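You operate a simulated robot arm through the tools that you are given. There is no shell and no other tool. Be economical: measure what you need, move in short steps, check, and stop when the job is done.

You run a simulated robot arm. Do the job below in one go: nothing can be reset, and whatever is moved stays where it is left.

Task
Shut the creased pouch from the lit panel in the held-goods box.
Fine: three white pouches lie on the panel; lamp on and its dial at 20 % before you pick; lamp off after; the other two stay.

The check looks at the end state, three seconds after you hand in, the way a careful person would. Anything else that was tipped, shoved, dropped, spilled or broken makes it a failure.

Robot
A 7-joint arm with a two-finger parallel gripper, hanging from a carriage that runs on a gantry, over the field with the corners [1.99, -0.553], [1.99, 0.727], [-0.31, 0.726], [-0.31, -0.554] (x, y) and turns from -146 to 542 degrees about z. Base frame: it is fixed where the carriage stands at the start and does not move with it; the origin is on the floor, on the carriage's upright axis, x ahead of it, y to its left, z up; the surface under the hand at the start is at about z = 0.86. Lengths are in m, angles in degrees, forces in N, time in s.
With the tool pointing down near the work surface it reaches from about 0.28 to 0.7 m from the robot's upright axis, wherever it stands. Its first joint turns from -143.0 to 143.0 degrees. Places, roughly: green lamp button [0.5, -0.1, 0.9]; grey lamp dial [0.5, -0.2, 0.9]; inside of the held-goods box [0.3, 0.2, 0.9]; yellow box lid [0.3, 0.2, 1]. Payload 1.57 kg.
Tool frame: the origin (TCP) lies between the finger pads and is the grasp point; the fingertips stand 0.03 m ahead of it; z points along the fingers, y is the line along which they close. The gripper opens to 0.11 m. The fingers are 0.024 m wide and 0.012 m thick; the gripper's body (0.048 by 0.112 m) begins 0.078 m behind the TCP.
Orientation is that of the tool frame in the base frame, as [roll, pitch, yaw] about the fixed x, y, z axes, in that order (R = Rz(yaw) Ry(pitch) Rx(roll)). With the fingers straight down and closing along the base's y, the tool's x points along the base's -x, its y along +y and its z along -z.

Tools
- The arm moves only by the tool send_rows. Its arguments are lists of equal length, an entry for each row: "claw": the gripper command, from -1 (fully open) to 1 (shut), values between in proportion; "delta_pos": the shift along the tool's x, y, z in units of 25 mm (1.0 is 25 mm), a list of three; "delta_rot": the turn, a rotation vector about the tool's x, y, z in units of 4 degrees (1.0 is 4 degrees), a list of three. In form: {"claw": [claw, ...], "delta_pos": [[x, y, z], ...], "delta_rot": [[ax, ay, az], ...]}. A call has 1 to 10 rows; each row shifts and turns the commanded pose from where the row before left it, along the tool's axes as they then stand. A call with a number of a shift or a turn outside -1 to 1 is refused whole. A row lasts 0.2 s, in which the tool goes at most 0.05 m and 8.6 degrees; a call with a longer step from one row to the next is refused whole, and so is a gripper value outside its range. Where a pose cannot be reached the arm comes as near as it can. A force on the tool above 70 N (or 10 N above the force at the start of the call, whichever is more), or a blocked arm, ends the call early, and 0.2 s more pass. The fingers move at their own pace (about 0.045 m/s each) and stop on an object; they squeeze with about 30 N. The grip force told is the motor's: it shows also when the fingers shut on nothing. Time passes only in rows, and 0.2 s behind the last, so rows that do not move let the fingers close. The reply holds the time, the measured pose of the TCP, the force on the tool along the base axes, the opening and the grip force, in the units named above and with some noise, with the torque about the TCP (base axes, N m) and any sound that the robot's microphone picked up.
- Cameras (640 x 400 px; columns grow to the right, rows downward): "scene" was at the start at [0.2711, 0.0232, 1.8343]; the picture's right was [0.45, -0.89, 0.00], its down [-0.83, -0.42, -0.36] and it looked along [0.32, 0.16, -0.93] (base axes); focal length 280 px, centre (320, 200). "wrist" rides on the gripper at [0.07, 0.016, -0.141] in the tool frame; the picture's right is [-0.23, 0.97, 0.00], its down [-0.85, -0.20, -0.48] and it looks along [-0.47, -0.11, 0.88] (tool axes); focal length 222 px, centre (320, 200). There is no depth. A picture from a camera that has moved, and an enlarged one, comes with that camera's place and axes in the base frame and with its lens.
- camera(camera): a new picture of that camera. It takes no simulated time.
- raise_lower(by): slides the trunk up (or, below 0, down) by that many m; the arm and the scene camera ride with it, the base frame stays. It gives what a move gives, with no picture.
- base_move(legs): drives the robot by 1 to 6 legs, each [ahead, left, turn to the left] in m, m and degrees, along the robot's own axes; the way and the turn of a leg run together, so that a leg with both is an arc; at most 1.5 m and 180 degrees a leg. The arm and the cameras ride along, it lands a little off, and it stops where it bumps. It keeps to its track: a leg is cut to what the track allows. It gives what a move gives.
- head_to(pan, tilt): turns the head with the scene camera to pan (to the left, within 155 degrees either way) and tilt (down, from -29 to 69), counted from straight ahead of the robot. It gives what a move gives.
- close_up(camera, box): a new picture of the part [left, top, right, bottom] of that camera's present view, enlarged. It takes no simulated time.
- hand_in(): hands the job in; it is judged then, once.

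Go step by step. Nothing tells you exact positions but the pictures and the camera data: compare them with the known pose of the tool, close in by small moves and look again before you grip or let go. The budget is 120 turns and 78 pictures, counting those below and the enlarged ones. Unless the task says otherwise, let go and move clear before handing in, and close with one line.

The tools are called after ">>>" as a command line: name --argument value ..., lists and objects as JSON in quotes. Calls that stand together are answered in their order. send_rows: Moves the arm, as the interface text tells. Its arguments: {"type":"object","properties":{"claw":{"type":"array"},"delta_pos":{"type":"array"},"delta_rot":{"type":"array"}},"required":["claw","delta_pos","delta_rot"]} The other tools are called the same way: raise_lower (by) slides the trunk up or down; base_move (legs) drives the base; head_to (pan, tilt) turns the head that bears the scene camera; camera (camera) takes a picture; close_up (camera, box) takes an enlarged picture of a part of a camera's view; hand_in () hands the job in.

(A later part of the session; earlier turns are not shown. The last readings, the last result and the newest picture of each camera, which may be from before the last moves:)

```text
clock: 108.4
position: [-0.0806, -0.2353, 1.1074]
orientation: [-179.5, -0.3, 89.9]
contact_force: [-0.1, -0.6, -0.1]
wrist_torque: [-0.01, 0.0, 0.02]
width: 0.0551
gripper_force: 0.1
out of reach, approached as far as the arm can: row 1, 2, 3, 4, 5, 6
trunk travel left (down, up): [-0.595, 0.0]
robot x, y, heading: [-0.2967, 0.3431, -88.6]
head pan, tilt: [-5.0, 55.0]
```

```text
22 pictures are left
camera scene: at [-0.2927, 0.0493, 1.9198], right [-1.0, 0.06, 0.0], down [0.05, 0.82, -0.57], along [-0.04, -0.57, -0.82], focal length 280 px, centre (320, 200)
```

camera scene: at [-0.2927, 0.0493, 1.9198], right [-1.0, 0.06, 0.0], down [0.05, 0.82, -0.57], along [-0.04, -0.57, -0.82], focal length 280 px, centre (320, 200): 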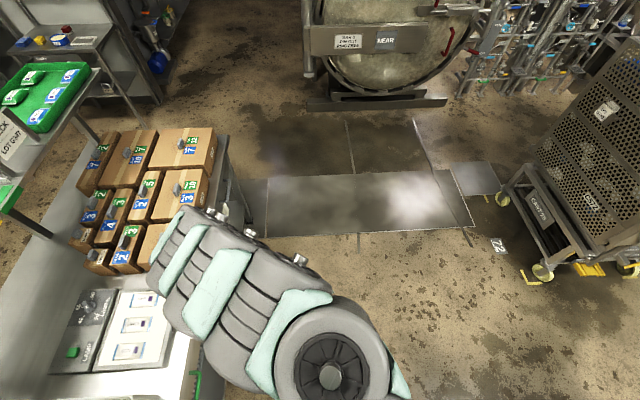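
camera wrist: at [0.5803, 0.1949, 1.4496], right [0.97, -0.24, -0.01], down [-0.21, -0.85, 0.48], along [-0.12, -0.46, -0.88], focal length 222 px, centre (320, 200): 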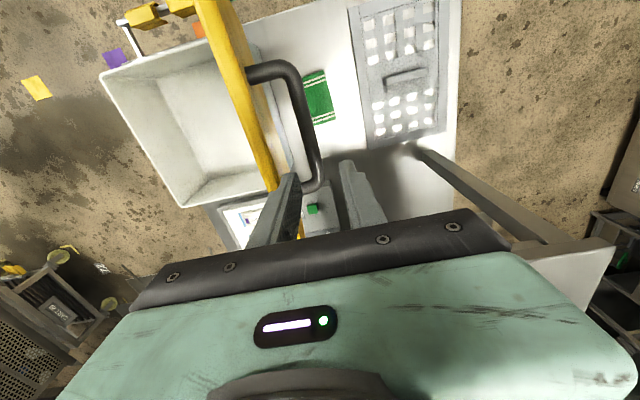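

>>> base_move --legs '[[0, 0, 88.5]]'

>>> base_move --legs '[[0, -0.36, 0]]'

>>> head_to --pan 5 --tilt 58

>>> camera --camera "scene"

```text
clock: 112.6
position: [0.2878, 0.5483, 1.1065]
orientation: [-179.5, -0.4, 178.8]
contact_force: [-1.7, 0.7, -0.7]
wrist_torque: [-0.03, -0.03, -0.01]
width: 0.055
gripper_force: 0.0
trunk travel left (down, up): [-0.595, 0.0]
robot x, y, heading: [-0.2956, 0.3408, 0.7]
head pan, tilt: [-5.0, 55.0]
```

```text
clock: 114.9
position: [0.2909, 0.1872, 1.1069]
orientation: [-179.5, -0.4, 178.5]
contact_force: [-0.2, 0.3, 0.7]
wrist_torque: [-0.03, 0.0, 0.03]
width: 0.0552
gripper_force: 0.0
trunk travel left (down, up): [-0.595, 0.0]
robot x, y, heading: [-0.296, -0.0142, 0.3]
head pan, tilt: [-5.0, 55.0]
```

```text
clock: 115.6
position: [0.2892, 0.1874, 1.1069]
orientation: [-179.5, -0.4, 178.6]
contact_force: [0.4, 0.2, 0.5]
wrist_torque: [0.0, -0.06, -0.03]
width: 0.0553
gripper_force: 0.0
trunk travel left (down, up): [-0.595, 0.0]
robot x, y, heading: [-0.2948, -0.0156, 0.4]
head pan, tilt: [5.0, 58.0]
```

```text
21 pictures are left
camera scene: at [-0.0033, -0.0108, 1.9161], right [0.09, -1.0, 0.0], down [-0.84, -0.08, -0.53], along [0.53, 0.05, -0.85], focal length 280 px, centre (320, 200)
```

scene: 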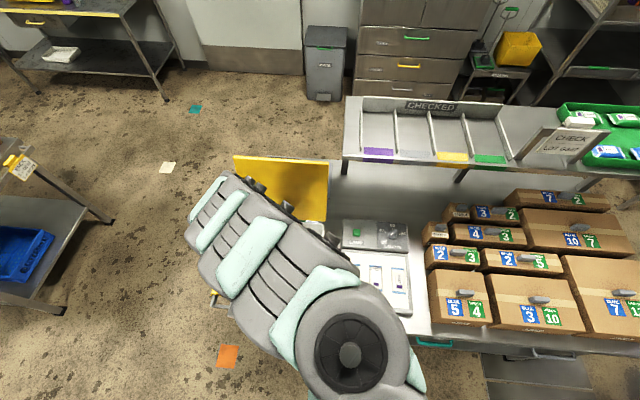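

The lid stands open and undisturbed. Moving over to the pouches at the present height.

>>> send_rows --claw '[-0.25, -0.25, -0.25, -0.25, -0.25, -0.25, -0.25, -0.25, -0.25, -0.25]' --delta_pos '[[0, -1, 0], [0, -1, 0], [0, -1, 0], [0, -1, 0], [0, -1, 0], [0, -1, 0], [0, -1, 0], [0, -1, 0], [0, -1, 0], [0, -1, 0]]' --delta_rot '[[0, 0, -0.35], [0, 0, 0], [0, 0, 0], [0, 0, 0], [0, 0, 0], [0, 0, 0], [0, 0, 0], [0, 0, 0], [0, 0, 0], [0, 0, 0]]'

>>> send_rows --claw '[-0.25, -0.25, -0.25, -0.25, -0.25, -0.25]' --delta_pos '[[-0.2, -1, 0], [-0.2, -1, 0], [-0.2, -1, 0], [-0.2, -1, 0], [0, -0.78, 0], [0, 0, 0]]' --delta_rot '[[0, 0, 0], [0, 0, 0], [0, 0, 0], [0, 0, 0], [0, 0, 0], [0, 0, 0]]'

>>> camera --camera "wrist"

```text
clock: 117.8
position: [0.3326, -0.0364, 1.1064]
orientation: [-179.6, -0.5, 179.9]
contact_force: [-0.5, 0.9, -0.9]
wrist_torque: [-0.01, 0.01, -0.01]
width: 0.0686
gripper_force: 0.0
out of reach, approached as far as the arm can: row 1, 2, 3, 4, 5, 6, 8
trunk travel left (down, up): [-0.595, 0.0]
robot x, y, heading: [-0.2924, -0.0172, 0.2]
head pan, tilt: [5.0, 58.0]
```

```text
clock: 119.2
position: [0.3528, -0.157, 1.1067]
orientation: [-179.5, -0.5, -180.0]
contact_force: [0.0, 0.2, -0.3]
wrist_torque: [0.04, 0.02, -0.01]
width: 0.0688
gripper_force: 0.0
trunk travel left (down, up): [-0.595, 0.0]
robot x, y, heading: [-0.2965, -0.0135, 0.5]
head pan, tilt: [5.0, 58.0]
```

```text
20 pictures are left
camera wrist: at [0.2842, -0.1392, 1.2498], right [0.23, 0.97, -0.01], down [0.86, -0.2, 0.47], along [0.46, -0.12, -0.88], focal length 222 px, centre (320, 200)
```

wrist: 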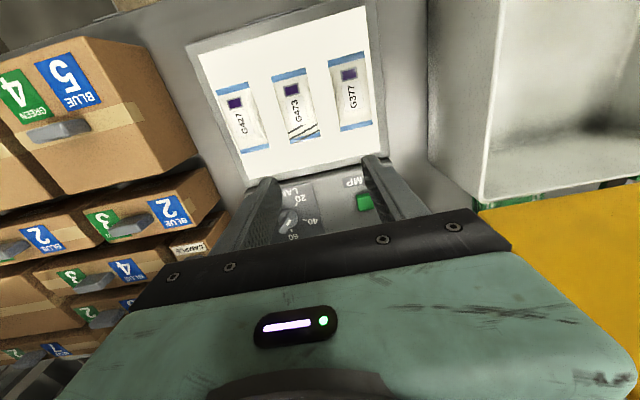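

>>> send_rows --claw '[-0.25, -0.25, -0.25, -0.25, -0.25, -0.25]' --delta_pos '[[0.33, -0.2, 0.85], [0.33, -0.2, 0.85], [0.33, -0.2, 0.85], [0.33, -0.2, 0.85], [0.33, -0.2, 0.85], [0, 0, 0]]' --delta_rot '[[0, 0, 0], [0, 0, 0], [0, 0, 0], [0, 0, 0], [0, 0, 0], [0, 0, 0]]'

>>> camera --camera "wrist"

>>> camera --camera "scene"

```text
clock: 120.6
position: [0.31, -0.1811, 1.0025]
orientation: [-179.5, -0.3, 180.0]
contact_force: [-0.2, 0.7, 0.5]
wrist_torque: [0.0, -0.03, 0.0]
width: 0.0687
gripper_force: 0.0
trunk travel left (down, up): [-0.595, 0.0]
robot x, y, heading: [-0.2944, -0.0188, 0.5]
head pan, tilt: [5.0, 58.0]
```

```text
19 pictures are left
camera wrist: at [0.2404, -0.1642, 1.1453], right [0.23, 0.97, -0.01], down [0.86, -0.2, 0.47], along [0.46, -0.12, -0.88], focal length 222 px, centre (320, 200)
```

wrist: 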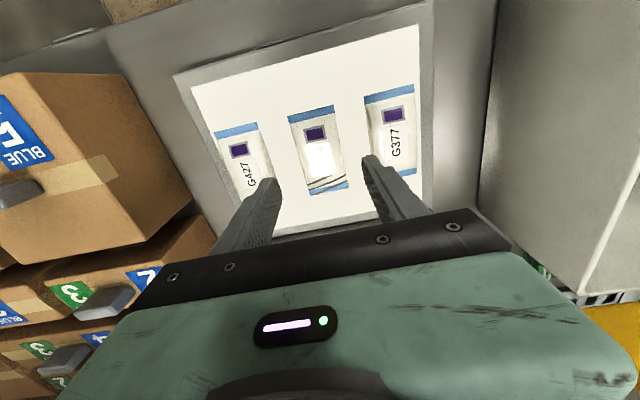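

```text
18 pictures are left
camera scene: at [-0.0033, -0.0107, 1.9161], right [0.09, -1.0, 0.0], down [-0.84, -0.08, -0.53], along [0.53, 0.05, -0.85], focal length 280 px, centre (320, 200)
```

scene: 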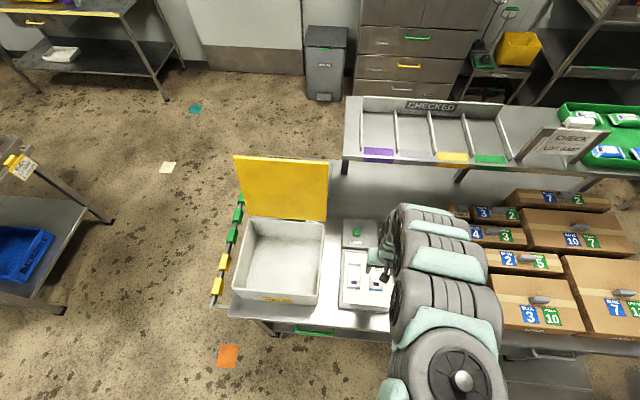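

Arm posture is normal again and the box is open and empty. A close look at the pouches under the 20 % light to be sure which is creased.

>>> close_up --camera "wrist" --box '[200, 70, 440, 220]'

```text
2.67 times, centred on (320, 145) of wrist
camera zoom: at [0.2404, -0.1642, 1.1453], right [0.23, 0.97, -0.01], down [0.86, -0.2, 0.47], along [0.46, -0.12, -0.88], focal length 592 px, centre (320, 347)
```

zoom: 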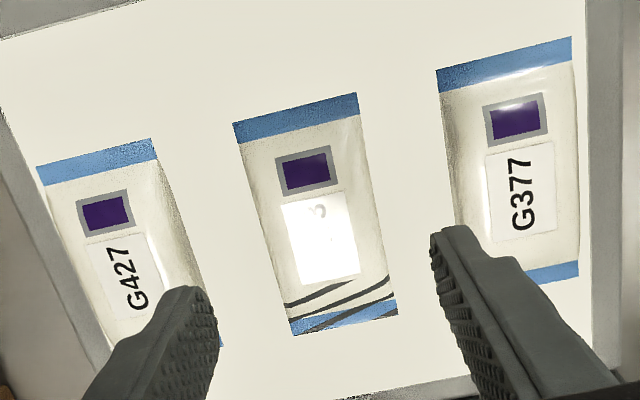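

G473 (middle) is clearly the creased one. I'll narrow the opening a little and descend with checks.

>>> send_rows --claw '[-0.13, -0.13, -0.13, -0.13, -0.13]' --delta_pos '[[0, -0.08, 0], [0, 0, 0.8], [0, 0, 0.8], [0, 0, 0.8], [0, 0, 0]]' --delta_rot '[[0, 0, 0], [0, 0, 0], [0, 0, 0], [0, 0, 0], [0, 0, 0]]'

>>> close_up --camera "wrist" --box '[200, 70, 440, 220]'

```text
clock: 121.8
position: [0.3083, -0.1833, 0.9419]
orientation: [-179.5, -0.5, 180.0]
contact_force: [-0.1, -1.1, -0.9]
wrist_torque: [-0.04, -0.03, -0.01]
width: 0.0624
gripper_force: 0.0
trunk travel left (down, up): [-0.595, 0.0]
robot x, y, heading: [-0.2914, -0.0163, -0.0]
head pan, tilt: [5.0, 58.0]
```

```text
2.67 times, centred on (320, 145) of wrist
camera zoom: at [0.2396, -0.1662, 1.0844], right [0.23, 0.97, -0.01], down [0.86, -0.2, 0.47], along [0.46, -0.12, -0.88], focal length 592 px, centre (320, 347)
```

zoom: 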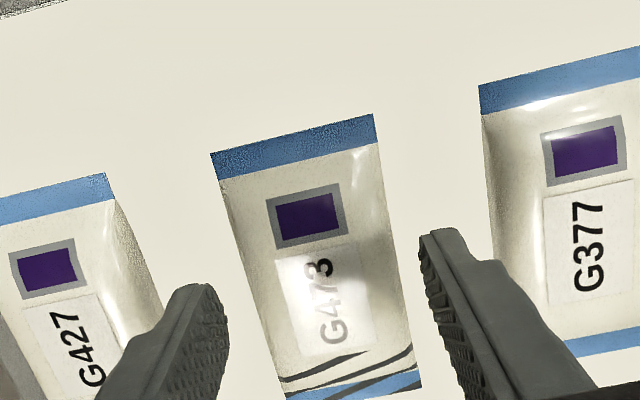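

>>> send_rows --claw '[-0.13, -0.13, -0.13, -0.13]' --delta_pos '[[0, 0, 0.16], [0, 0, 0.16], [0, 0, 0.12], [0, 0, 0]]' --delta_rot '[[0, 0, 0], [0, 0, 0], [0, 0, 0], [0, 0, 0]]'

>>> close_up --camera "wrist" --box '[200, 70, 440, 220]'

```text
clock: 122.8
position: [0.3077, -0.1843, 0.9315]
orientation: [-179.4, -0.4, 179.9]
contact_force: [0.1, 0.3, 0.4]
wrist_torque: [0.02, -0.01, -0.01]
width: 0.0623
gripper_force: 0.0
trunk travel left (down, up): [-0.595, 0.0]
robot x, y, heading: [-0.2921, -0.0146, -0.0]
head pan, tilt: [5.0, 58.0]
```

```text
2.67 times, centred on (320, 145) of wrist
camera zoom: at [0.2395, -0.1663, 1.0738], right [0.23, 0.97, -0.01], down [0.86, -0.2, 0.47], along [0.46, -0.12, -0.88], focal length 592 px, centre (320, 347)
```

zoom: 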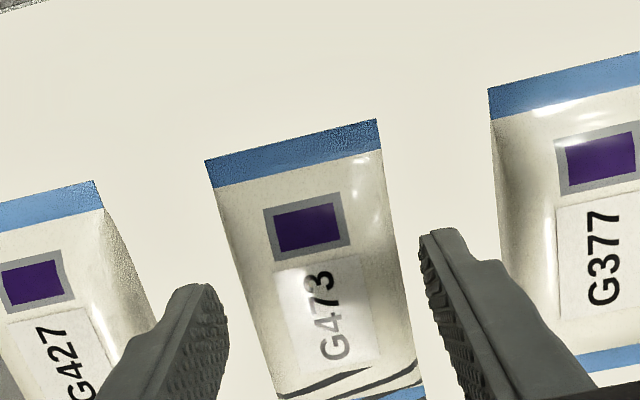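

>>> send_rows --claw '[-0.13, -0.13, -0.13]' --delta_pos '[[0, 0.04, 0.12], [0, 0, 0.1], [0, 0, 0]]' --delta_rot '[[0, 0, 0], [0, 0, 0], [0, 0, 0]]'

```text
clock: 123.6
position: [0.3076, -0.1836, 0.9259]
orientation: [-179.5, -0.6, 179.9]
contact_force: [-0.2, -0.2, 0.2]
wrist_torque: [0.03, -0.01, 0.03]
width: 0.0621
gripper_force: 0.0
trunk travel left (down, up): [-0.595, 0.0]
robot x, y, heading: [-0.2958, -0.0177, 0.2]
head pan, tilt: [5.0, 58.0]
```

>>> send_rows --claw '[0.1, 0.25, 0.25, 0.25]' --delta_pos '[[0, 0, 0], [0, 0, 0], [0, 0, 0], [0, 0, 0]]' --delta_rot '[[0, 0, 0], [0, 0, 0], [0, 0, 0], [0, 0, 0]]'

>>> close_up --camera "wrist" --box '[200, 70, 440, 220]'

```text
clock: 124.6
position: [0.3074, -0.1828, 0.9262]
orientation: [-179.5, -0.5, 179.9]
contact_force: [-0.4, 0.2, -0.1]
wrist_torque: [0.02, 0.0, -0.01]
width: 0.0489
gripper_force: 30.0
trunk travel left (down, up): [-0.595, 0.0]
robot x, y, heading: [-0.2904, -0.0196, 0.3]
head pan, tilt: [5.0, 58.0]
```

```text
2.67 times, centred on (320, 145) of wrist
camera zoom: at [0.2395, -0.1654, 1.0682], right [0.23, 0.97, -0.01], down [0.86, -0.2, 0.47], along [0.46, -0.12, -0.88], focal length 592 px, centre (320, 347)
```

zoom: 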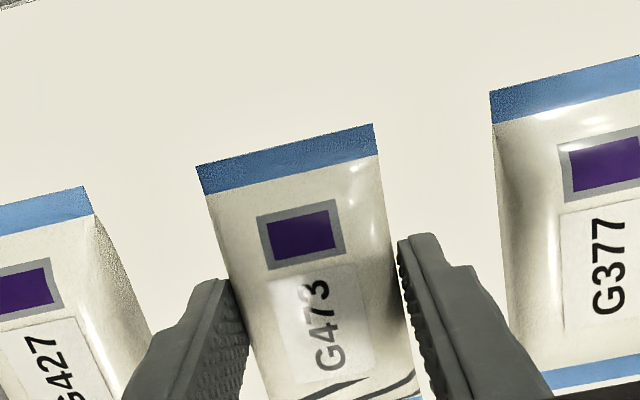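

Gripped firmly (48.9 mm). Lifting.

>>> send_rows --claw '[0.25, 0.25, 0.25, 0.25, 0.25, 0.25, 0.25, 0.25]' --delta_pos '[[0, 0, -0.4], [0, 0, -0.9], [0, 0, -0.9], [0, 0, -1], [0, 0, -1], [0, 0, -1], [0, 0, -1], [0, 0, 0]]' --delta_rot '[[0, 0, 0], [0, 0, 0], [0, 0, 0], [0, 0, 0], [0, 0, 0], [0, 0, 0], [0, 0, 0], [0, 0, 0]]'

>>> camera --camera "wrist"

```text
clock: 126.4
position: [0.3094, -0.1812, 1.0793]
orientation: [-179.6, -0.5, 179.9]
contact_force: [0.2, -0.3, -0.2]
wrist_torque: [-0.03, 0.02, 0.04]
width: 0.049
gripper_force: 30.3
trunk travel left (down, up): [-0.595, 0.0]
robot x, y, heading: [-0.294, -0.0157, 0.4]
head pan, tilt: [5.0, 58.0]
```

```text
13 pictures are left
camera wrist: at [0.2398, -0.164, 1.2224], right [0.23, 0.97, -0.01], down [0.86, -0.2, 0.47], along [0.46, -0.12, -0.88], focal length 222 px, centre (320, 200)
```

wrist: 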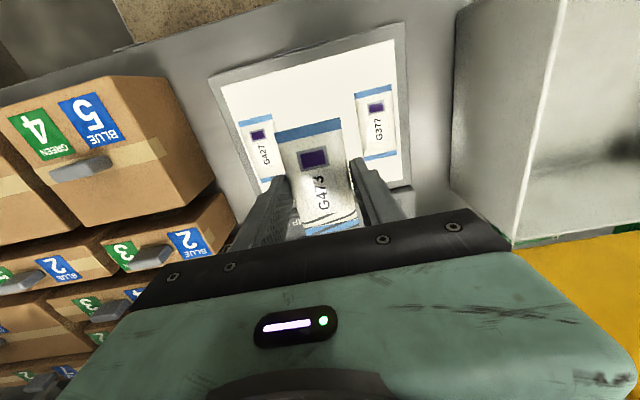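

>>> send_rows --claw '[0.25, 0.25, 0.25, 0.25, 0.25, 0.25, 0.25]' --delta_pos '[[0, 0.9, 0], [0, 0.9, 0], [0, 0.9, 0], [0, 0.9, 0], [0, 0.9, 0], [0, 0.9, 0], [0, 0.9, 0]]' --delta_rot '[[0, 0, 0], [0, 0, 0], [0, 0, 0], [0, 0, 0], [0, 0, 0], [0, 0, 0], [0, 0, 0]]'

>>> send_rows --claw '[0.25, 0.25, 0.25, 0.25, 0.25, 0.25, 0.25, 0.25]' --delta_pos '[[-0.1, 1, 0], [-0.1, 1, 0], [-0.1, 1, 0], [-0.1, 1, 0], [-0.1, 1, 0], [0, 1, 0], [0, 1, 0], [0, 0, 0]]' --delta_rot '[[0, 0, 0], [0, 0, 0], [0, 0, 0], [0, 0, 0], [0, 0, 0], [0, 0, 0], [0, 0, 0], [0, 0, 0]]'

>>> camera --camera "wrist"

```text
clock: 128.0
position: [0.3193, -0.0326, 1.0804]
orientation: [-179.4, -0.4, 179.9]
contact_force: [-0.2, 0.7, -0.5]
wrist_torque: [-0.01, 0.01, 0.02]
width: 0.049
gripper_force: 29.7
out of reach, approached as far as the arm can: row 5
trunk travel left (down, up): [-0.595, 0.0]
robot x, y, heading: [-0.2945, -0.0144, 0.3]
head pan, tilt: [5.0, 58.0]
```

```text
clock: 129.8
position: [0.3323, 0.1435, 1.0806]
orientation: [-179.6, -0.5, 180.0]
contact_force: [0.4, -0.4, -0.9]
wrist_torque: [-0.01, 0.03, 0.0]
width: 0.0488
gripper_force: 29.7
trunk travel left (down, up): [-0.595, 0.0]
robot x, y, heading: [-0.295, -0.0162, 0.2]
head pan, tilt: [5.0, 58.0]
```

```text
12 pictures are left
camera wrist: at [0.2633, 0.1615, 1.2221], right [0.23, 0.97, -0.01], down [0.86, -0.2, 0.47], along [0.46, -0.12, -0.88], focal length 222 px, centre (320, 200)
```

wrist: 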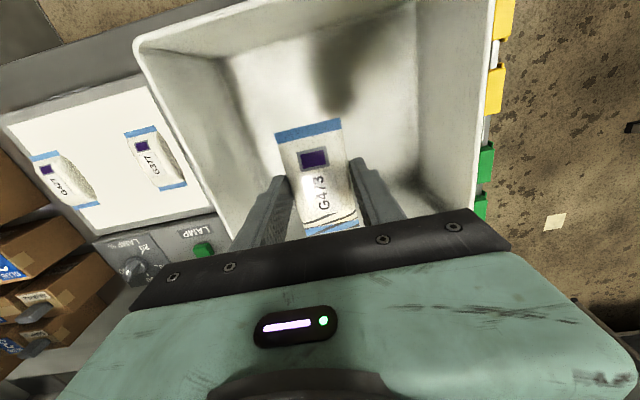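

>>> send_rows --claw '[0.25, 0.25, 0.25, 0.25, 0.25, 0.25, 0.25, 0.25]' --delta_pos '[[0, 0, 0.9], [0, 0, 0.9], [0, 0, 0.9], [0, 0, 0.9], [0, 0, 0.8], [0, 0, 0.8], [0, 0, 0.8], [0, 0, 0]]' --delta_rot '[[0, 0, 0], [0, 0, 0], [0, 0, 0], [0, 0, 0], [0, 0, 0], [0, 0, 0], [0, 0, 0], [0, 0, 0]]'

>>> send_rows --claw '[0.25, 0.25, 0.25, 0.25]' --delta_pos '[[0, 0, 0.2], [0, 0, 0.2], [0, 0, 0.16], [0, 0, 0]]' --delta_rot '[[0, 0, 0], [0, 0, 0], [0, 0, 0], [0, 0, 0]]'

```text
clock: 131.6
position: [0.3307, 0.1414, 0.9315]
orientation: [-179.5, -0.4, -180.0]
contact_force: [-0.7, 0.3, -0.6]
wrist_torque: [0.03, -0.02, -0.01]
width: 0.0488
gripper_force: 30.3
trunk travel left (down, up): [-0.595, 0.0]
robot x, y, heading: [-0.2933, -0.015, 0.2]
head pan, tilt: [5.0, 58.0]
```

```text
clock: 132.6
position: [0.3318, 0.1408, 0.9164]
orientation: [-179.5, -0.4, 180.0]
contact_force: [0.4, 0.7, -0.4]
wrist_torque: [0.01, 0.01, 0.0]
width: 0.0488
gripper_force: 30.1
trunk travel left (down, up): [-0.595, 0.0]
robot x, y, heading: [-0.2963, -0.0181, 0.2]
head pan, tilt: [5.0, 58.0]
```

>>> send_rows --claw '[0.25, 0.25, 0.25, 0.25]' --delta_pos '[[0, 0, 0.12], [0, 0, 0.12], [0, 0, 0.12], [0, 0, 0]]' --delta_rot '[[0, 0, 0], [0, 0, 0], [0, 0, 0], [0, 0, 0]]'

>>> camera --camera "wrist"

```text
clock: 133.6
position: [0.3325, 0.1414, 0.9075]
orientation: [-179.5, -0.5, -180.0]
contact_force: [-1.0, -0.2, -0.8]
wrist_torque: [-0.02, 0.03, 0.02]
width: 0.0493
gripper_force: 30.1
trunk travel left (down, up): [-0.595, 0.0]
robot x, y, heading: [-0.2942, -0.0161, 0.6]
head pan, tilt: [5.0, 58.0]
```

```text
11 pictures are left
camera wrist: at [0.2628, 0.1592, 1.0499], right [0.23, 0.97, -0.01], down [0.86, -0.2, 0.47], along [0.46, -0.12, -0.88], focal length 222 px, centre (320, 200)
```

wrist: 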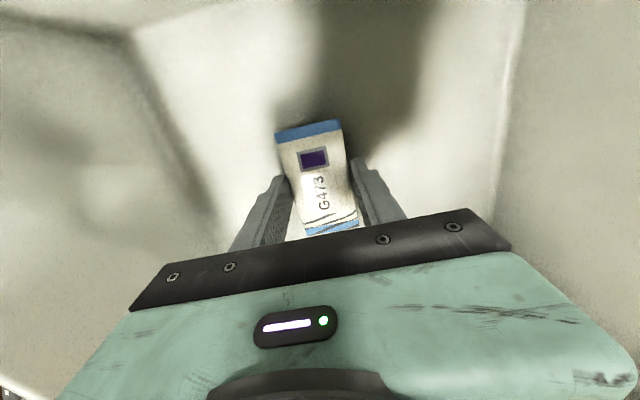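

>>> send_rows --claw '[0.25, 0.25, 0.25, 0.25]' --delta_pos '[[0, 0, 0.08], [0, 0, 0.08], [0, 0, 0.08], [0, 0, 0]]' --delta_rot '[[0, 0, 0], [0, 0, 0], [0, 0, 0], [0, 0, 0]]'

```text
clock: 134.6
position: [0.3323, 0.1416, 0.9029]
orientation: [-179.7, -0.2, 179.9]
contact_force: [-7.8, -2.5, 24.8]
wrist_torque: [0.06, 0.2, 0.01]
width: 0.0492
gripper_force: 30.0
trunk travel left (down, up): [-0.595, 0.0]
robot x, y, heading: [-0.294, -0.017, 0.2]
head pan, tilt: [5.0, 58.0]
```

Touching the box floor. Letting go and rising out.

>>> send_rows --claw '[0.1, 0, 0, 0, 0]' --delta_pos '[[0, 0, -0.06], [0, 0, 0], [0, 0, 0], [0, 0, 0], [0, 0, 0]]' --delta_rot '[[0, 0, 0], [0, 0, 0], [0, 0, 0], [0, 0, 0], [0, 0, 0]]'

>>> send_rows --claw '[-0.15, -0.15, -0.15, -0.15, -0.15, -0.15, -0.15, -0.15, -0.15]' --delta_pos '[[0, 0, 0], [0, 0, -0.5], [0, 0, -1], [0, 0, -1], [0, 0, -1], [0, 0, -1], [0, 0, -1], [0, 0, -1], [0, 0, -0.5]]' --delta_rot '[[0, 0, 0], [0, 0, 0], [0, 0, 0], [0, 0, 0], [0, 0, 0], [0, 0, 0], [0, 0, 0], [0, 0, 0], [0, 0, 0]]'

>>> camera --camera "wrist"

```text
clock: 135.8
position: [0.331, 0.141, 0.903]
orientation: [-179.4, -0.4, 179.9]
contact_force: [0.6, 0.6, -0.2]
wrist_torque: [0.01, 0.02, 0.02]
width: 0.055
gripper_force: 0.2
trunk travel left (down, up): [-0.595, 0.0]
robot x, y, heading: [-0.2895, -0.0143, 0.2]
head pan, tilt: [5.0, 58.0]
```

```text
clock: 137.8
position: [0.3314, 0.1444, 1.0768]
orientation: [-179.5, -0.6, 180.0]
contact_force: [-0.3, 0.5, 0.0]
wrist_torque: [0.01, 0.01, 0.01]
width: 0.0633
gripper_force: 0.2
trunk travel left (down, up): [-0.595, 0.0]
robot x, y, heading: [-0.2919, -0.0147, 0.1]
head pan, tilt: [5.0, 58.0]
```

```text
10 pictures are left
camera wrist: at [0.2635, 0.1611, 1.2202], right [0.23, 0.97, -0.01], down [0.86, -0.2, 0.47], along [0.46, -0.12, -0.88], focal length 222 px, centre (320, 200)
```

wrist: 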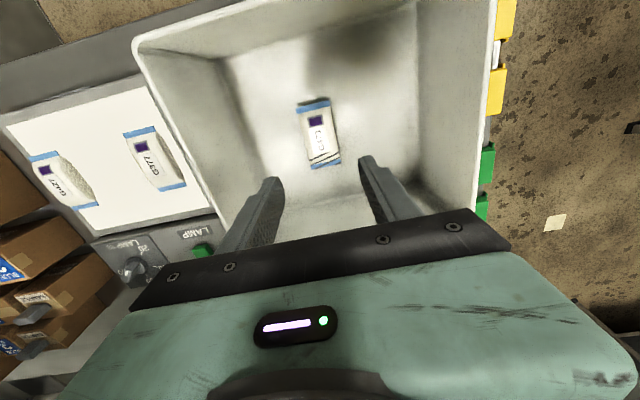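

The creased pouch lies in the box. Next the lamp: hand to y = -0.11, then drive ahead 0.15 m to be above the button.

>>> send_rows --claw '[1, 1, 1, 1, 1, 1, 1, 1, 1, 1]' --delta_pos '[[0, -1, 0], [0, -1, 0], [0, -1, 0], [0, -1, 0], [0, -1, 0], [0, -1, 0], [0, -1, 0], [0, -1, 0], [0, -1, 0], [0, -1, 0]]' --delta_rot '[[0, 0, 0], [0, 0, 0], [0, 0, 0], [0, 0, 0], [0, 0, 0], [0, 0, 0], [0, 0, 0], [0, 0, 0], [0, 0, 0], [0, 0, 0]]'

>>> base_move --legs '[[0.15, 0, 0]]'

```text
clock: 140.0
position: [0.3322, -0.1086, 1.0813]
orientation: [-179.6, -0.5, 180.0]
contact_force: [-0.2, -0.4, -0.2]
wrist_torque: [-0.04, 0.02, -0.02]
width: 0.0005
gripper_force: 21.2
trunk travel left (down, up): [-0.595, 0.0]
robot x, y, heading: [-0.2953, -0.0163, -0.1]
head pan, tilt: [5.0, 58.0]
```

```text
clock: 141.4
position: [0.4837, -0.1074, 1.0812]
orientation: [-179.5, -0.4, -179.9]
contact_force: [0.1, -0.2, -0.3]
wrist_torque: [-0.01, -0.01, 0.03]
width: 0.0001
gripper_force: 20.7
trunk travel left (down, up): [-0.595, 0.0]
robot x, y, heading: [-0.1433, -0.0144, 0.5]
head pan, tilt: [5.0, 58.0]
```

>>> send_rows --claw '[1, 1, 1, 1, 1, 1, 1]' --delta_pos '[[0, -0.13, 0.9], [0, 0, 0.9], [0, 0, 0.9], [0, 0, 0.9], [0, 0, 0.8], [0, 0, 0.7], [0, 0, 0]]' --delta_rot '[[0, 0, 0], [0, 0, 0], [0, 0, 0], [0, 0, 0], [0, 0, 0], [0, 0, 0], [0, 0, 0]]'

>>> camera --camera "wrist"

```text
clock: 143.0
position: [0.4815, -0.1135, 0.9541]
orientation: [-179.5, -0.3, -179.9]
contact_force: [-0.3, 0.4, -0.1]
wrist_torque: [-0.02, -0.01, -0.02]
width: 0.0
gripper_force: 20.8
trunk travel left (down, up): [-0.595, 0.0]
robot x, y, heading: [-0.1424, -0.016, 0.7]
head pan, tilt: [5.0, 58.0]
```

```text
9 pictures are left
camera wrist: at [0.4135, -0.0944, 1.0956], right [0.23, 0.97, -0.01], down [0.86, -0.19, 0.47], along [0.46, -0.12, -0.88], focal length 222 px, centre (320, 200)
```

wrist: 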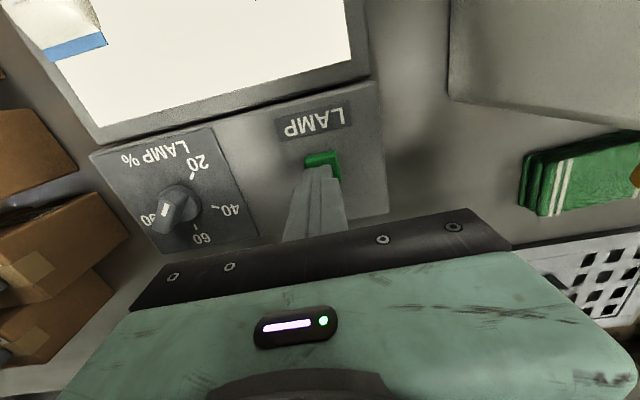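

>>> close_up --camera "wrist" --box '[100, 120, 260, 250]'

```text
3.08 times, centred on (180, 185) of wrist
camera zoom: at [0.4135, -0.0944, 1.0956], right [0.23, 0.97, -0.01], down [0.86, -0.19, 0.47], along [0.46, -0.12, -0.88], focal length 684 px, centre (751, 246)
```

zoom: 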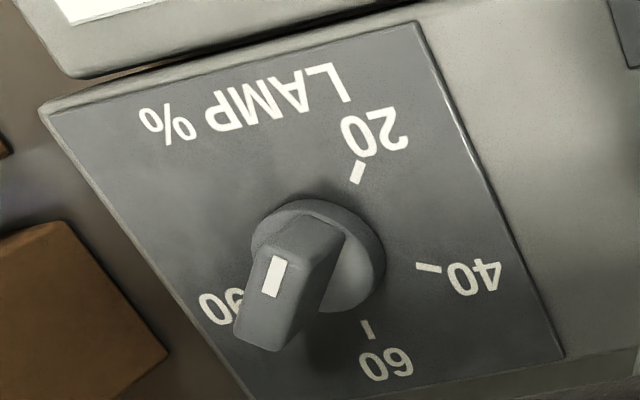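

The dial is still at 20 (the rest is parallax). Pressing the button once.

>>> send_rows --claw '[1, 1, 1, 1, 1, 1]' --delta_pos '[[0, 0.06, 0.16], [0, 0, 0.12], [0, 0, 0.12], [0, 0, 0.12], [0, 0, 0.1], [0, 0, 0]]' --delta_rot '[[0, 0, 0], [0, 0, 0], [0, 0, 0], [0, 0, 0], [0, 0, 0], [0, 0, 0]]'

```text
clock: 144.4
position: [0.4821, -0.1104, 0.9383]
orientation: [-179.5, -0.4, -179.9]
contact_force: [-22.6, 2.2, 48.1]
wrist_torque: [0.1, 0.47, 0.02]
width: 0.0
gripper_force: 21.0
trunk travel left (down, up): [-0.595, 0.0]
robot x, y, heading: [-0.1416, -0.0141, 0.2]
head pan, tilt: [5.0, 58.0]
heard: click
```

Click heard. Rising and checking that the lamp is off.

>>> send_rows --claw '[1, 1, 1, 1, 1, 1, 1]' --delta_pos '[[0, 0, -0.6], [0, 0, -1], [0, 0, -1], [0, 0, -1], [0, 0, -1], [0, 0, -1.0], [0, 0, 0]]' --delta_rot '[[0, 0, 0], [0, 0, 0], [0, 0, 0], [0, 0, 0], [0, 0, 0], [0, 0, 0], [0, 0, 0]]'

>>> base_move --legs '[[-0.155, 0, 0]]'

>>> camera --camera "scene"

```text
clock: 144.7
position: [0.4835, -0.1089, 0.9432]
orientation: [-179.4, -0.4, -180.0]
contact_force: [-3.0, 0.5, 20.4]
wrist_torque: [0.02, 0.08, 0.03]
width: 0.0003
gripper_force: 21.7
trunk travel left (down, up): [-0.595, 0.0]
robot x, y, heading: [-0.144, -0.0175, 0.5]
head pan, tilt: [5.0, 58.0]
stopped in row 1: the force on the tool passed its limit at 73 N (the readings are from after the stop); the commanded pose is now the measured one
```

```text
clock: 146.1
position: [0.3252, -0.1081, 0.9414]
orientation: [-179.5, -0.5, -179.8]
contact_force: [0.2, 0.2, -0.1]
wrist_torque: [0.01, 0.0, 0.0]
width: 0.0001
gripper_force: 20.8
trunk travel left (down, up): [-0.595, 0.0]
robot x, y, heading: [-0.2991, -0.0131, 0.5]
head pan, tilt: [5.0, 58.0]
```

```text
7 pictures are left
camera scene: at [-0.0094, -0.0097, 1.9161], right [0.1, -1.0, 0.0], down [-0.84, -0.08, -0.53], along [0.53, 0.05, -0.85], focal length 280 px, centre (320, 200)
```

scene: 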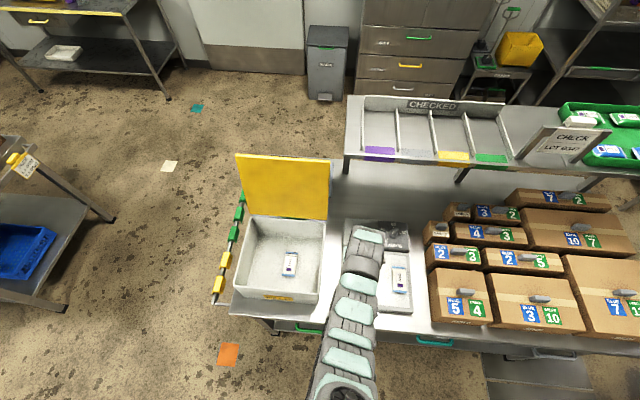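

The rise was cut short and the drive ran with the hand low — I should not have chained those. I'll raise straight up and inspect G377.

>>> send_rows --claw '[1, 1, 1, 1, 1, 1, 1]' --delta_pos '[[0, 0, -0.3], [0, 0, -1], [0, 0, -1], [0, 0, -1], [0, 0, -1], [0, 0, -1], [0, 0, 0]]' --delta_rot '[[0, 0, 0], [0, 0, 0], [0, 0, 0], [0, 0, 0], [0, 0, 0], [0, 0, 0], [0, 0, 0]]'

>>> camera --camera "wrist"

```text
clock: 147.7
position: [0.3258, -0.1075, 1.0751]
orientation: [-179.5, -0.5, -179.8]
contact_force: [-0.1, -0.4, -0.9]
wrist_torque: [-0.02, 0.02, 0.0]
width: 0.0
gripper_force: 21.2
trunk travel left (down, up): [-0.595, 0.0]
robot x, y, heading: [-0.295, -0.0208, 0.5]
head pan, tilt: [5.0, 58.0]
```

```text
6 pictures are left
camera wrist: at [0.2573, -0.0904, 1.2175], right [0.22, 0.97, -0.01], down [0.86, -0.19, 0.47], along [0.46, -0.11, -0.88], focal length 222 px, centre (320, 200)
```

wrist: 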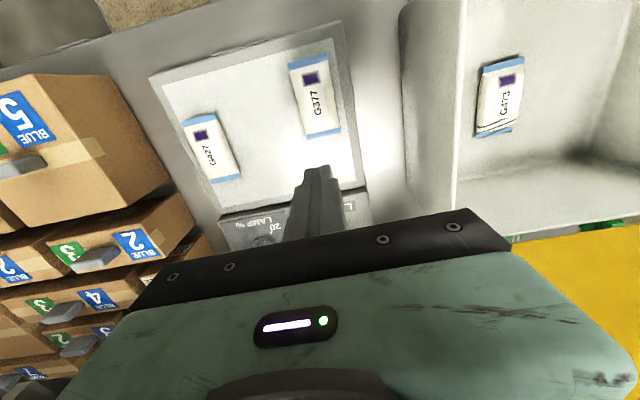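

The lamp is off, but G377 got shifted about 33 mm toward -x. It originally lay centred near (0.311, -0.103), in line with the others; I'll measure it exactly and put it back.

>>> close_up --camera "wrist" --box '[170, 40, 362, 200]'

```text
2.50 times, centred on (266, 120) of wrist
camera zoom: at [0.2573, -0.0904, 1.2175], right [0.22, 0.97, -0.01], down [0.86, -0.19, 0.47], along [0.46, -0.11, -0.88], focal length 555 px, centre (455, 400)
```

zoom: 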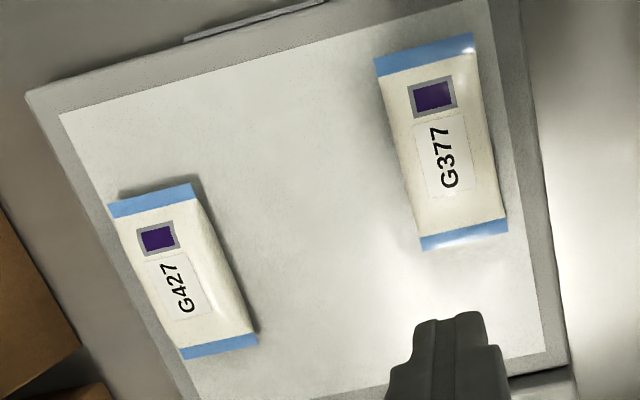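

G377 only slid along x (near edge 0.230 instead of 0.2635), no turn. I'll grip it across y the same way as before and shift it back by 33.5 mm.

>>> send_rows --claw '[-0.05, -0.05, -0.05, -0.05, -0.05, -0.05, -0.05, -0.05, -0.05]' --delta_pos '[[0.94, 0.18, 0], [0.94, 0, 0], [0, 0, 0], [0, 0, 0.9], [0, 0, 0.9], [0, 0, 0.9], [0, 0, 0.9], [0, 0, 0.9], [0, 0, 0.5]]' --delta_rot '[[0, 0, 0], [0, 0, 0], [0, 0, 0], [0, 0, 0], [0, 0, 0], [0, 0, 0], [0, 0, 0], [0, 0, 0], [0, 0, 0]]'

>>> camera --camera "wrist"

```text
clock: 149.7
position: [0.2795, -0.1038, 0.9493]
orientation: [-179.5, -0.5, -179.8]
contact_force: [-0.5, 1.0, -0.3]
wrist_torque: [0.0, -0.02, -0.01]
width: 0.0581
gripper_force: 0.0
trunk travel left (down, up): [-0.595, 0.0]
robot x, y, heading: [-0.3017, -0.0168, 0.5]
head pan, tilt: [5.0, 58.0]
```

```text
4 pictures are left
camera wrist: at [0.2112, -0.0878, 1.0925], right [0.22, 0.97, -0.01], down [0.86, -0.19, 0.47], along [0.46, -0.11, -0.88], focal length 222 px, centre (320, 200)
```

wrist: 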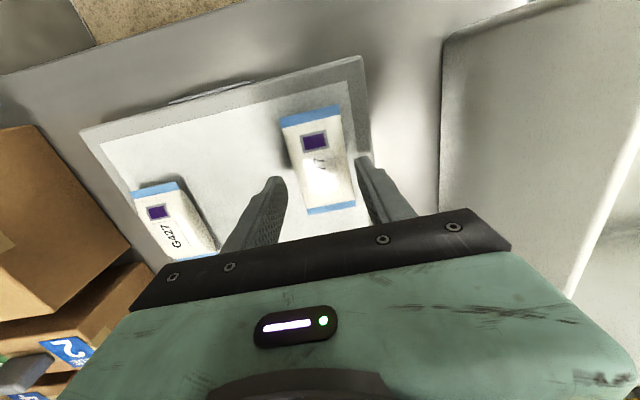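

>>> send_rows --claw '[-0.05, -0.05, -0.05, -0.05, -0.05, -0.05]' --delta_pos '[[0, 0.02, 0.2], [0, 0, 0.2], [0, 0, 0.16], [0, 0, 0.16], [0, 0, 0.13], [0, 0, 0]]' --delta_rot '[[0, 0, 0], [0, 0, 0], [0, 0, 0], [0, 0, 0], [0, 0, 0], [0, 0, 0]]'

```text
clock: 151.1
position: [0.2785, -0.1043, 0.9278]
orientation: [-179.4, -0.5, -179.8]
contact_force: [1.0, 0.5, 0.8]
wrist_torque: [-0.04, 0.03, -0.01]
width: 0.0578
gripper_force: 0.0
trunk travel left (down, up): [-0.595, 0.0]
robot x, y, heading: [-0.2992, -0.0163, 0.5]
head pan, tilt: [5.0, 58.0]
```

No contact. Closing on it gently.

>>> send_rows --claw '[0.1, 0.25, 0.25, 0.25]' --delta_pos '[[0, 0, 0], [0, 0, 0], [0, 0, 0], [0, 0, 0]]' --delta_rot '[[0, 0, 0], [0, 0, 0], [0, 0, 0], [0, 0, 0]]'

```text
clock: 152.1
position: [0.2784, -0.1054, 0.9281]
orientation: [-179.5, -0.5, -179.8]
contact_force: [0.9, -0.2, -0.2]
wrist_torque: [-0.01, -0.01, -0.02]
width: 0.0491
gripper_force: 29.3
trunk travel left (down, up): [-0.595, 0.0]
robot x, y, heading: [-0.2963, -0.0167, 0.4]
head pan, tilt: [5.0, 58.0]
```

>>> send_rows --claw '[0.25, 0.25, 0.25, 0.25, 0.25, 0.25]' --delta_pos '[[0, 0, -0.16], [-0.67, 0.02, 0], [-0.67, 0.02, 0], [0, 0, 0], [0, 0, 0.14], [0, 0, 0]]' --delta_rot '[[0, 0, 0], [0, 0, 0], [0, 0, 0], [0, 0, 0], [0, 0, 0], [0, 0, 0]]'

```text
clock: 153.5
position: [0.3114, -0.1026, 0.9278]
orientation: [-179.4, -0.5, -179.7]
contact_force: [0.4, 0.1, 2.8]
wrist_torque: [0.08, 0.04, 0.01]
width: 0.0489
gripper_force: 29.5
trunk travel left (down, up): [-0.595, 0.0]
robot x, y, heading: [-0.2983, -0.0133, 0.5]
head pan, tilt: [5.0, 58.0]
```

Slight contact on the panel. Opening and rising straight up.

>>> send_rows --claw '[0.05, -0.05, -0.05, -0.05, -0.05, -0.05, -0.05, -0.05, -0.05, -0.05]' --delta_pos '[[0, 0, 0], [0, 0, 0], [0, 0, 0], [0, 0, -0.4], [0, 0, -1], [0, 0, -1], [0, 0, -1], [0, 0, -1], [0, 0, -1], [0, 0, -0.4]]' --delta_rot '[[0, 0, 0], [0, 0, 0], [0, 0, 0], [0, 0, 0], [0, 0, 0], [0, 0, 0], [0, 0, 0], [0, 0, 0], [0, 0, 0], [0, 0, 0]]'

>>> close_up --camera "wrist" --box '[150, 40, 390, 200]'

```text
clock: 155.7
position: [0.3131, -0.1023, 1.0746]
orientation: [-179.6, -0.6, -179.8]
contact_force: [-1.2, 0.7, -0.7]
wrist_torque: [0.01, -0.01, 0.0]
width: 0.0575
gripper_force: 0.0
trunk travel left (down, up): [-0.595, 0.0]
robot x, y, heading: [-0.2947, -0.0139, 0.5]
head pan, tilt: [5.0, 58.0]
```

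```text
2.50 times, centred on (270, 120) of wrist
camera zoom: at [0.2451, -0.0842, 1.2166], right [0.22, 0.97, -0.01], down [0.86, -0.19, 0.47], along [0.46, -0.11, -0.88], focal length 555 px, centre (445, 400)
```

zoom: 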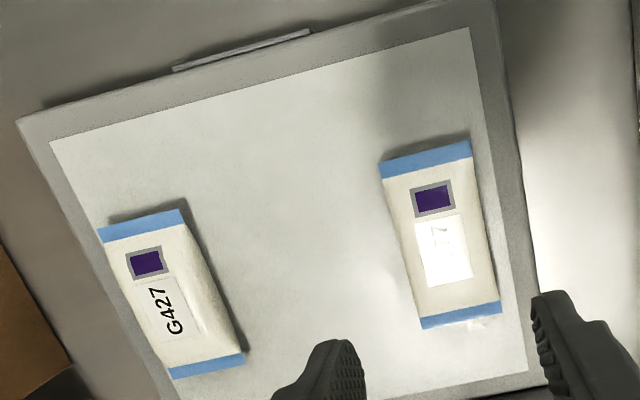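

G377 is back within about a millimetre (near edge 0.265 vs 0.2637 of its neighbour). Now the lid: drive left, one leg at a time, checking.

>>> base_move --legs '[[0, 0.357, 0]]'

```text
clock: 158.0
position: [0.3094, 0.2565, 1.0747]
orientation: [-179.5, -0.5, -179.5]
contact_force: [-0.1, 0.6, -0.2]
wrist_torque: [0.0, 0.0, 0.01]
width: 0.0576
gripper_force: 0.0
trunk travel left (down, up): [-0.595, 0.0]
robot x, y, heading: [-0.3032, 0.3391, 1.1]
head pan, tilt: [5.0, 58.0]
```

>>> base_move --legs '[[0, 0, -90]]'

```text
clock: 162.2
position: [-0.3779, -0.2766, 1.0748]
orientation: [-179.5, -0.4, 91.2]
contact_force: [-0.1, -0.2, 0.4]
wrist_torque: [0.02, 0.03, 0.04]
width: 0.0579
gripper_force: 0.1
trunk travel left (down, up): [-0.595, 0.0]
robot x, y, heading: [-0.2995, 0.3395, -88.5]
head pan, tilt: [5.0, 58.0]
```

>>> base_move --legs '[[-0.385, 0, 0]]'

>>> send_rows --claw '[0, 0, 0, 0, 0, 0, 0, 0, 0, 0]' --delta_pos '[[0, 1, 0], [0, 1, 0], [0, 1, 0], [0, 1, 0], [0, 1, 0], [0, 1, 0], [0, 1, 0], [0, 1, 0], [0, 1, 0], [0, 1, 0]]' --delta_rot '[[0, 0, 0.4], [0, 0, 0], [0, 0, 0], [0, 0, 0], [0, 0, 0], [0, 0, 0], [0, 0, 0], [0, 0, 0], [0, 0, 0], [0, 0, 0]]'

```text
clock: 164.6
position: [-0.3877, 0.1092, 1.0727]
orientation: [-179.5, -0.5, 91.0]
contact_force: [-0.5, 0.1, 0.1]
wrist_torque: [0.01, 0.02, -0.02]
width: 0.0578
gripper_force: 0.0
trunk travel left (down, up): [-0.595, 0.0]
robot x, y, heading: [-0.3066, 0.7225, -88.6]
head pan, tilt: [5.0, 58.0]
```

```text
clock: 166.8
position: [-0.138, 0.1054, 1.0727]
orientation: [-179.5, -0.5, 89.4]
contact_force: [-0.8, 0.3, -0.8]
wrist_torque: [0.01, -0.03, 0.01]
width: 0.0549
gripper_force: 0.0
trunk travel left (down, up): [-0.595, 0.0]
robot x, y, heading: [-0.3064, 0.719, -88.7]
head pan, tilt: [5.0, 58.0]
```

>>> send_rows --claw '[0, 0, 0, 0, 0, 0, 0, 0, 0, 0]' --delta_pos '[[0, 1, 0], [0, 1, 0], [0, 1, 0], [0, 1, -0.4], [0.1, 1, -0.6], [0.1, 1, -0.8], [0.1, 1, -1], [0.1, 1, -1], [0.1, 0.9, -1], [0.1, 0.9, -1]]' --delta_rot '[[0, 0, 0], [0, 0, 0], [0, 0, 0], [0, 0, 0], [0, 0, 0], [0, 0, 0], [0, 0, 0], [0, 0, 0], [0, 0, 0], [0, 0, 0]]'

>>> send_rows --claw '[0.2, 0.2, 0.2, 0.2, 0.2, 0.2, 0.2, 0.2]' --delta_pos '[[0, 1, -1], [0, 1, -1], [0, 1, -1], [0, 0, -1], [0, 0, -1], [0, 0, -0.4], [0, 0, 0], [0, 0, 0]]' --delta_rot '[[0, 0, 0], [0, 0, 0], [0, 0, 0], [0, 0, 0], [0, 0, 0], [0, 0, 0], [0, 0, 0], [0, 0, 0]]'

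```text
clock: 169.0
position: [0.1067, 0.1172, 1.215]
orientation: [-179.6, -0.5, 89.3]
contact_force: [-0.1, -0.3, -0.9]
wrist_torque: [-0.04, -0.03, 0.0]
width: 0.0553
gripper_force: 0.2
trunk travel left (down, up): [-0.595, 0.0]
robot x, y, heading: [-0.3095, 0.7231, -88.9]
head pan, tilt: [5.0, 58.0]
```

```text
clock: 170.8
position: [0.1789, 0.1179, 1.3497]
orientation: [-179.5, -0.5, 89.3]
contact_force: [0.3, 0.5, 0.8]
wrist_torque: [-0.02, 0.01, 0.0]
width: 0.044
gripper_force: 0.0
out of reach, approached as far as the arm can: row 3
trunk travel left (down, up): [-0.595, 0.0]
robot x, y, heading: [-0.3093, 0.7218, -88.8]
head pan, tilt: [5.0, 58.0]
```

>>> send_rows --claw '[0.4, 0.4, 0.4]' --delta_pos '[[0.36, 0, 0], [0, 0, 0], [0, 0, 0]]' --delta_rot '[[0, 0, 0], [0, 0, 0], [0, 0, 0]]'

>>> base_move --legs '[[0, 0.383, 0]]'

>>> camera --camera "wrist"

```text
clock: 171.6
position: [0.1792, 0.1276, 1.3503]
orientation: [-179.6, -0.5, 89.3]
contact_force: [0.0, -0.1, 0.1]
wrist_torque: [0.0, -0.01, -0.01]
width: 0.0331
gripper_force: 0.0
trunk travel left (down, up): [-0.595, 0.0]
robot x, y, heading: [-0.3121, 0.7262, -88.8]
head pan, tilt: [5.0, 58.0]
```

```text
clock: 174.1
position: [0.5604, 0.1282, 1.3508]
orientation: [-179.4, -0.5, 89.3]
contact_force: [-0.8, -0.2, -0.1]
wrist_torque: [0.01, -0.05, -0.02]
width: 0.0332
gripper_force: 0.0
trunk travel left (down, up): [-0.595, 0.0]
robot x, y, heading: [0.0683, 0.7245, -88.9]
head pan, tilt: [5.0, 58.0]
```

```text
2 pictures are left
camera wrist: at [0.5793, 0.1957, 1.4928], right [0.97, -0.24, -0.01], down [-0.21, -0.86, 0.47], along [-0.12, -0.46, -0.88], focal length 222 px, centre (320, 200)
```

wrist: 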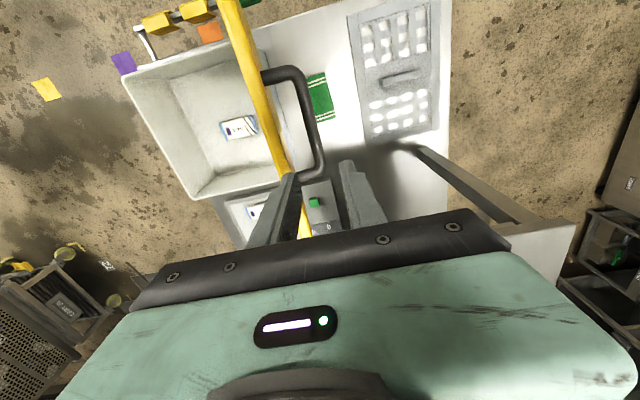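

The handle is right beneath. I'll narrow the opening slightly and descend around the bar in careful steps.

>>> send_rows --claw '[0.48, 0.48, 0.48, 0.48, 0.48, 0.48]' --delta_pos '[[0, 0.06, 0], [0, 0, 0.7], [0, 0, 0.7], [0, 0, 0.7], [0, 0, 0.7], [0, 0, 0]]' --delta_rot '[[0, 0, 0], [0, 0, 0], [0, 0, 0], [0, 0, 0], [0, 0, 0], [0, 0, 0]]'

```text
clock: 175.4
position: [0.5607, 0.1286, 1.2789]
orientation: [-179.5, -0.5, 89.2]
contact_force: [-0.2, -0.3, -0.8]
wrist_torque: [-0.03, 0.02, 0.01]
width: 0.0284
gripper_force: 0.0
trunk travel left (down, up): [-0.595, 0.0]
robot x, y, heading: [0.0707, 0.7226, -88.8]
head pan, tilt: [5.0, 58.0]
```

>>> close_up --camera "wrist" --box '[210, 60, 430, 240]'

```text
2.22 times, centred on (320, 150) of wrist
camera zoom: at [0.5794, 0.1971, 1.422], right [0.97, -0.24, -0.01], down [-0.21, -0.86, 0.47], along [-0.12, -0.46, -0.88], focal length 494 px, centre (320, 311)
```

zoom: 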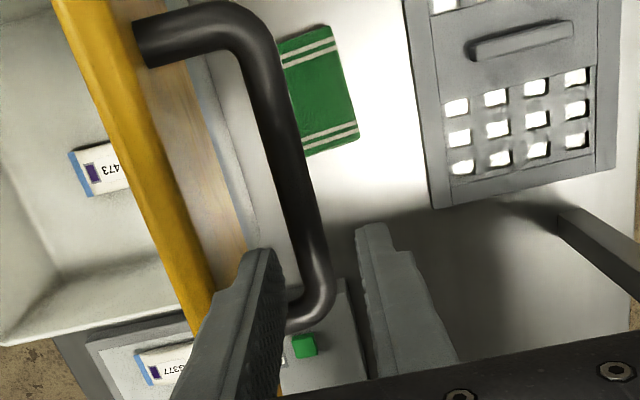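

The bar runs between the fingers; I'll shift 6 mm along it away from its bend, then go down to the grip height.

>>> send_rows --claw '[0.48, 0.48, 0.48, 0.48]' --delta_pos '[[0.24, 0.03, 0], [0, 0, 0.6], [0, 0, 0.5], [0, 0, 0]]' --delta_rot '[[0, 0, 0], [0, 0, 0], [0, 0, 0], [0, 0, 0]]'

```text
clock: 176.4
position: [0.5615, 0.1347, 1.251]
orientation: [-179.5, -0.5, 89.3]
contact_force: [-0.2, 0.6, -0.9]
wrist_torque: [0.0, 0.03, -0.01]
width: 0.0288
gripper_force: 0.0
trunk travel left (down, up): [-0.595, 0.0]
robot x, y, heading: [0.0742, 0.7224, -88.7]
head pan, tilt: [5.0, 58.0]
```

>>> send_rows --claw '[0.48, 0.48, 0.48, 1, 1, 1]' --delta_pos '[[0, 0, 0.35], [0, 0, 0.33], [0, 0, 0], [0, 0, 0], [0, 0, 0], [0, 0, 0]]' --delta_rot '[[0, 0, 0], [0, 0, 0], [0, 0, 0], [0, 0, 0], [0, 0, 0], [0, 0, 0]]'

```text
clock: 177.8
position: [0.5595, 0.1352, 1.2341]
orientation: [-179.3, -0.5, 89.3]
contact_force: [-14.0, 3.2, 5.6]
wrist_torque: [0.41, 0.04, 0.71]
width: 0.0142
gripper_force: 30.6
trunk travel left (down, up): [-0.595, 0.0]
robot x, y, heading: [0.0743, 0.7255, -88.9]
head pan, tilt: [5.0, 58.0]
```

Gripped. Reversing the motion: small rises with base drives in -x.

>>> send_rows --claw '[1, 1]' --delta_pos '[[0, -0.2, -0.22], [0, 0, 0]]' --delta_rot '[[0, 0, 0], [0, 0, 0]]'

>>> base_move --legs '[[0, -0.02, 0]]'

```text
clock: 178.4
position: [0.5519, 0.1347, 1.2383]
orientation: [-179.1, -0.6, 89.1]
contact_force: [-9.8, -8.6, -25.3]
wrist_torque: [-0.1, 0.02, 0.71]
width: 0.0146
gripper_force: 30.5
trunk travel left (down, up): [-0.595, 0.0]
robot x, y, heading: [0.0695, 0.7228, -88.6]
head pan, tilt: [5.0, 58.0]
```

```text
clock: 179.2
position: [0.539, 0.1339, 1.2436]
orientation: [-179.8, -0.4, 89.4]
contact_force: [3.1, 4.4, 12.1]
wrist_torque: [-0.64, 0.01, 0.75]
width: 0.0137
gripper_force: 30.1
trunk travel left (down, up): [-0.595, 0.0]
robot x, y, heading: [0.0534, 0.7245, -88.4]
head pan, tilt: [5.0, 58.0]
```

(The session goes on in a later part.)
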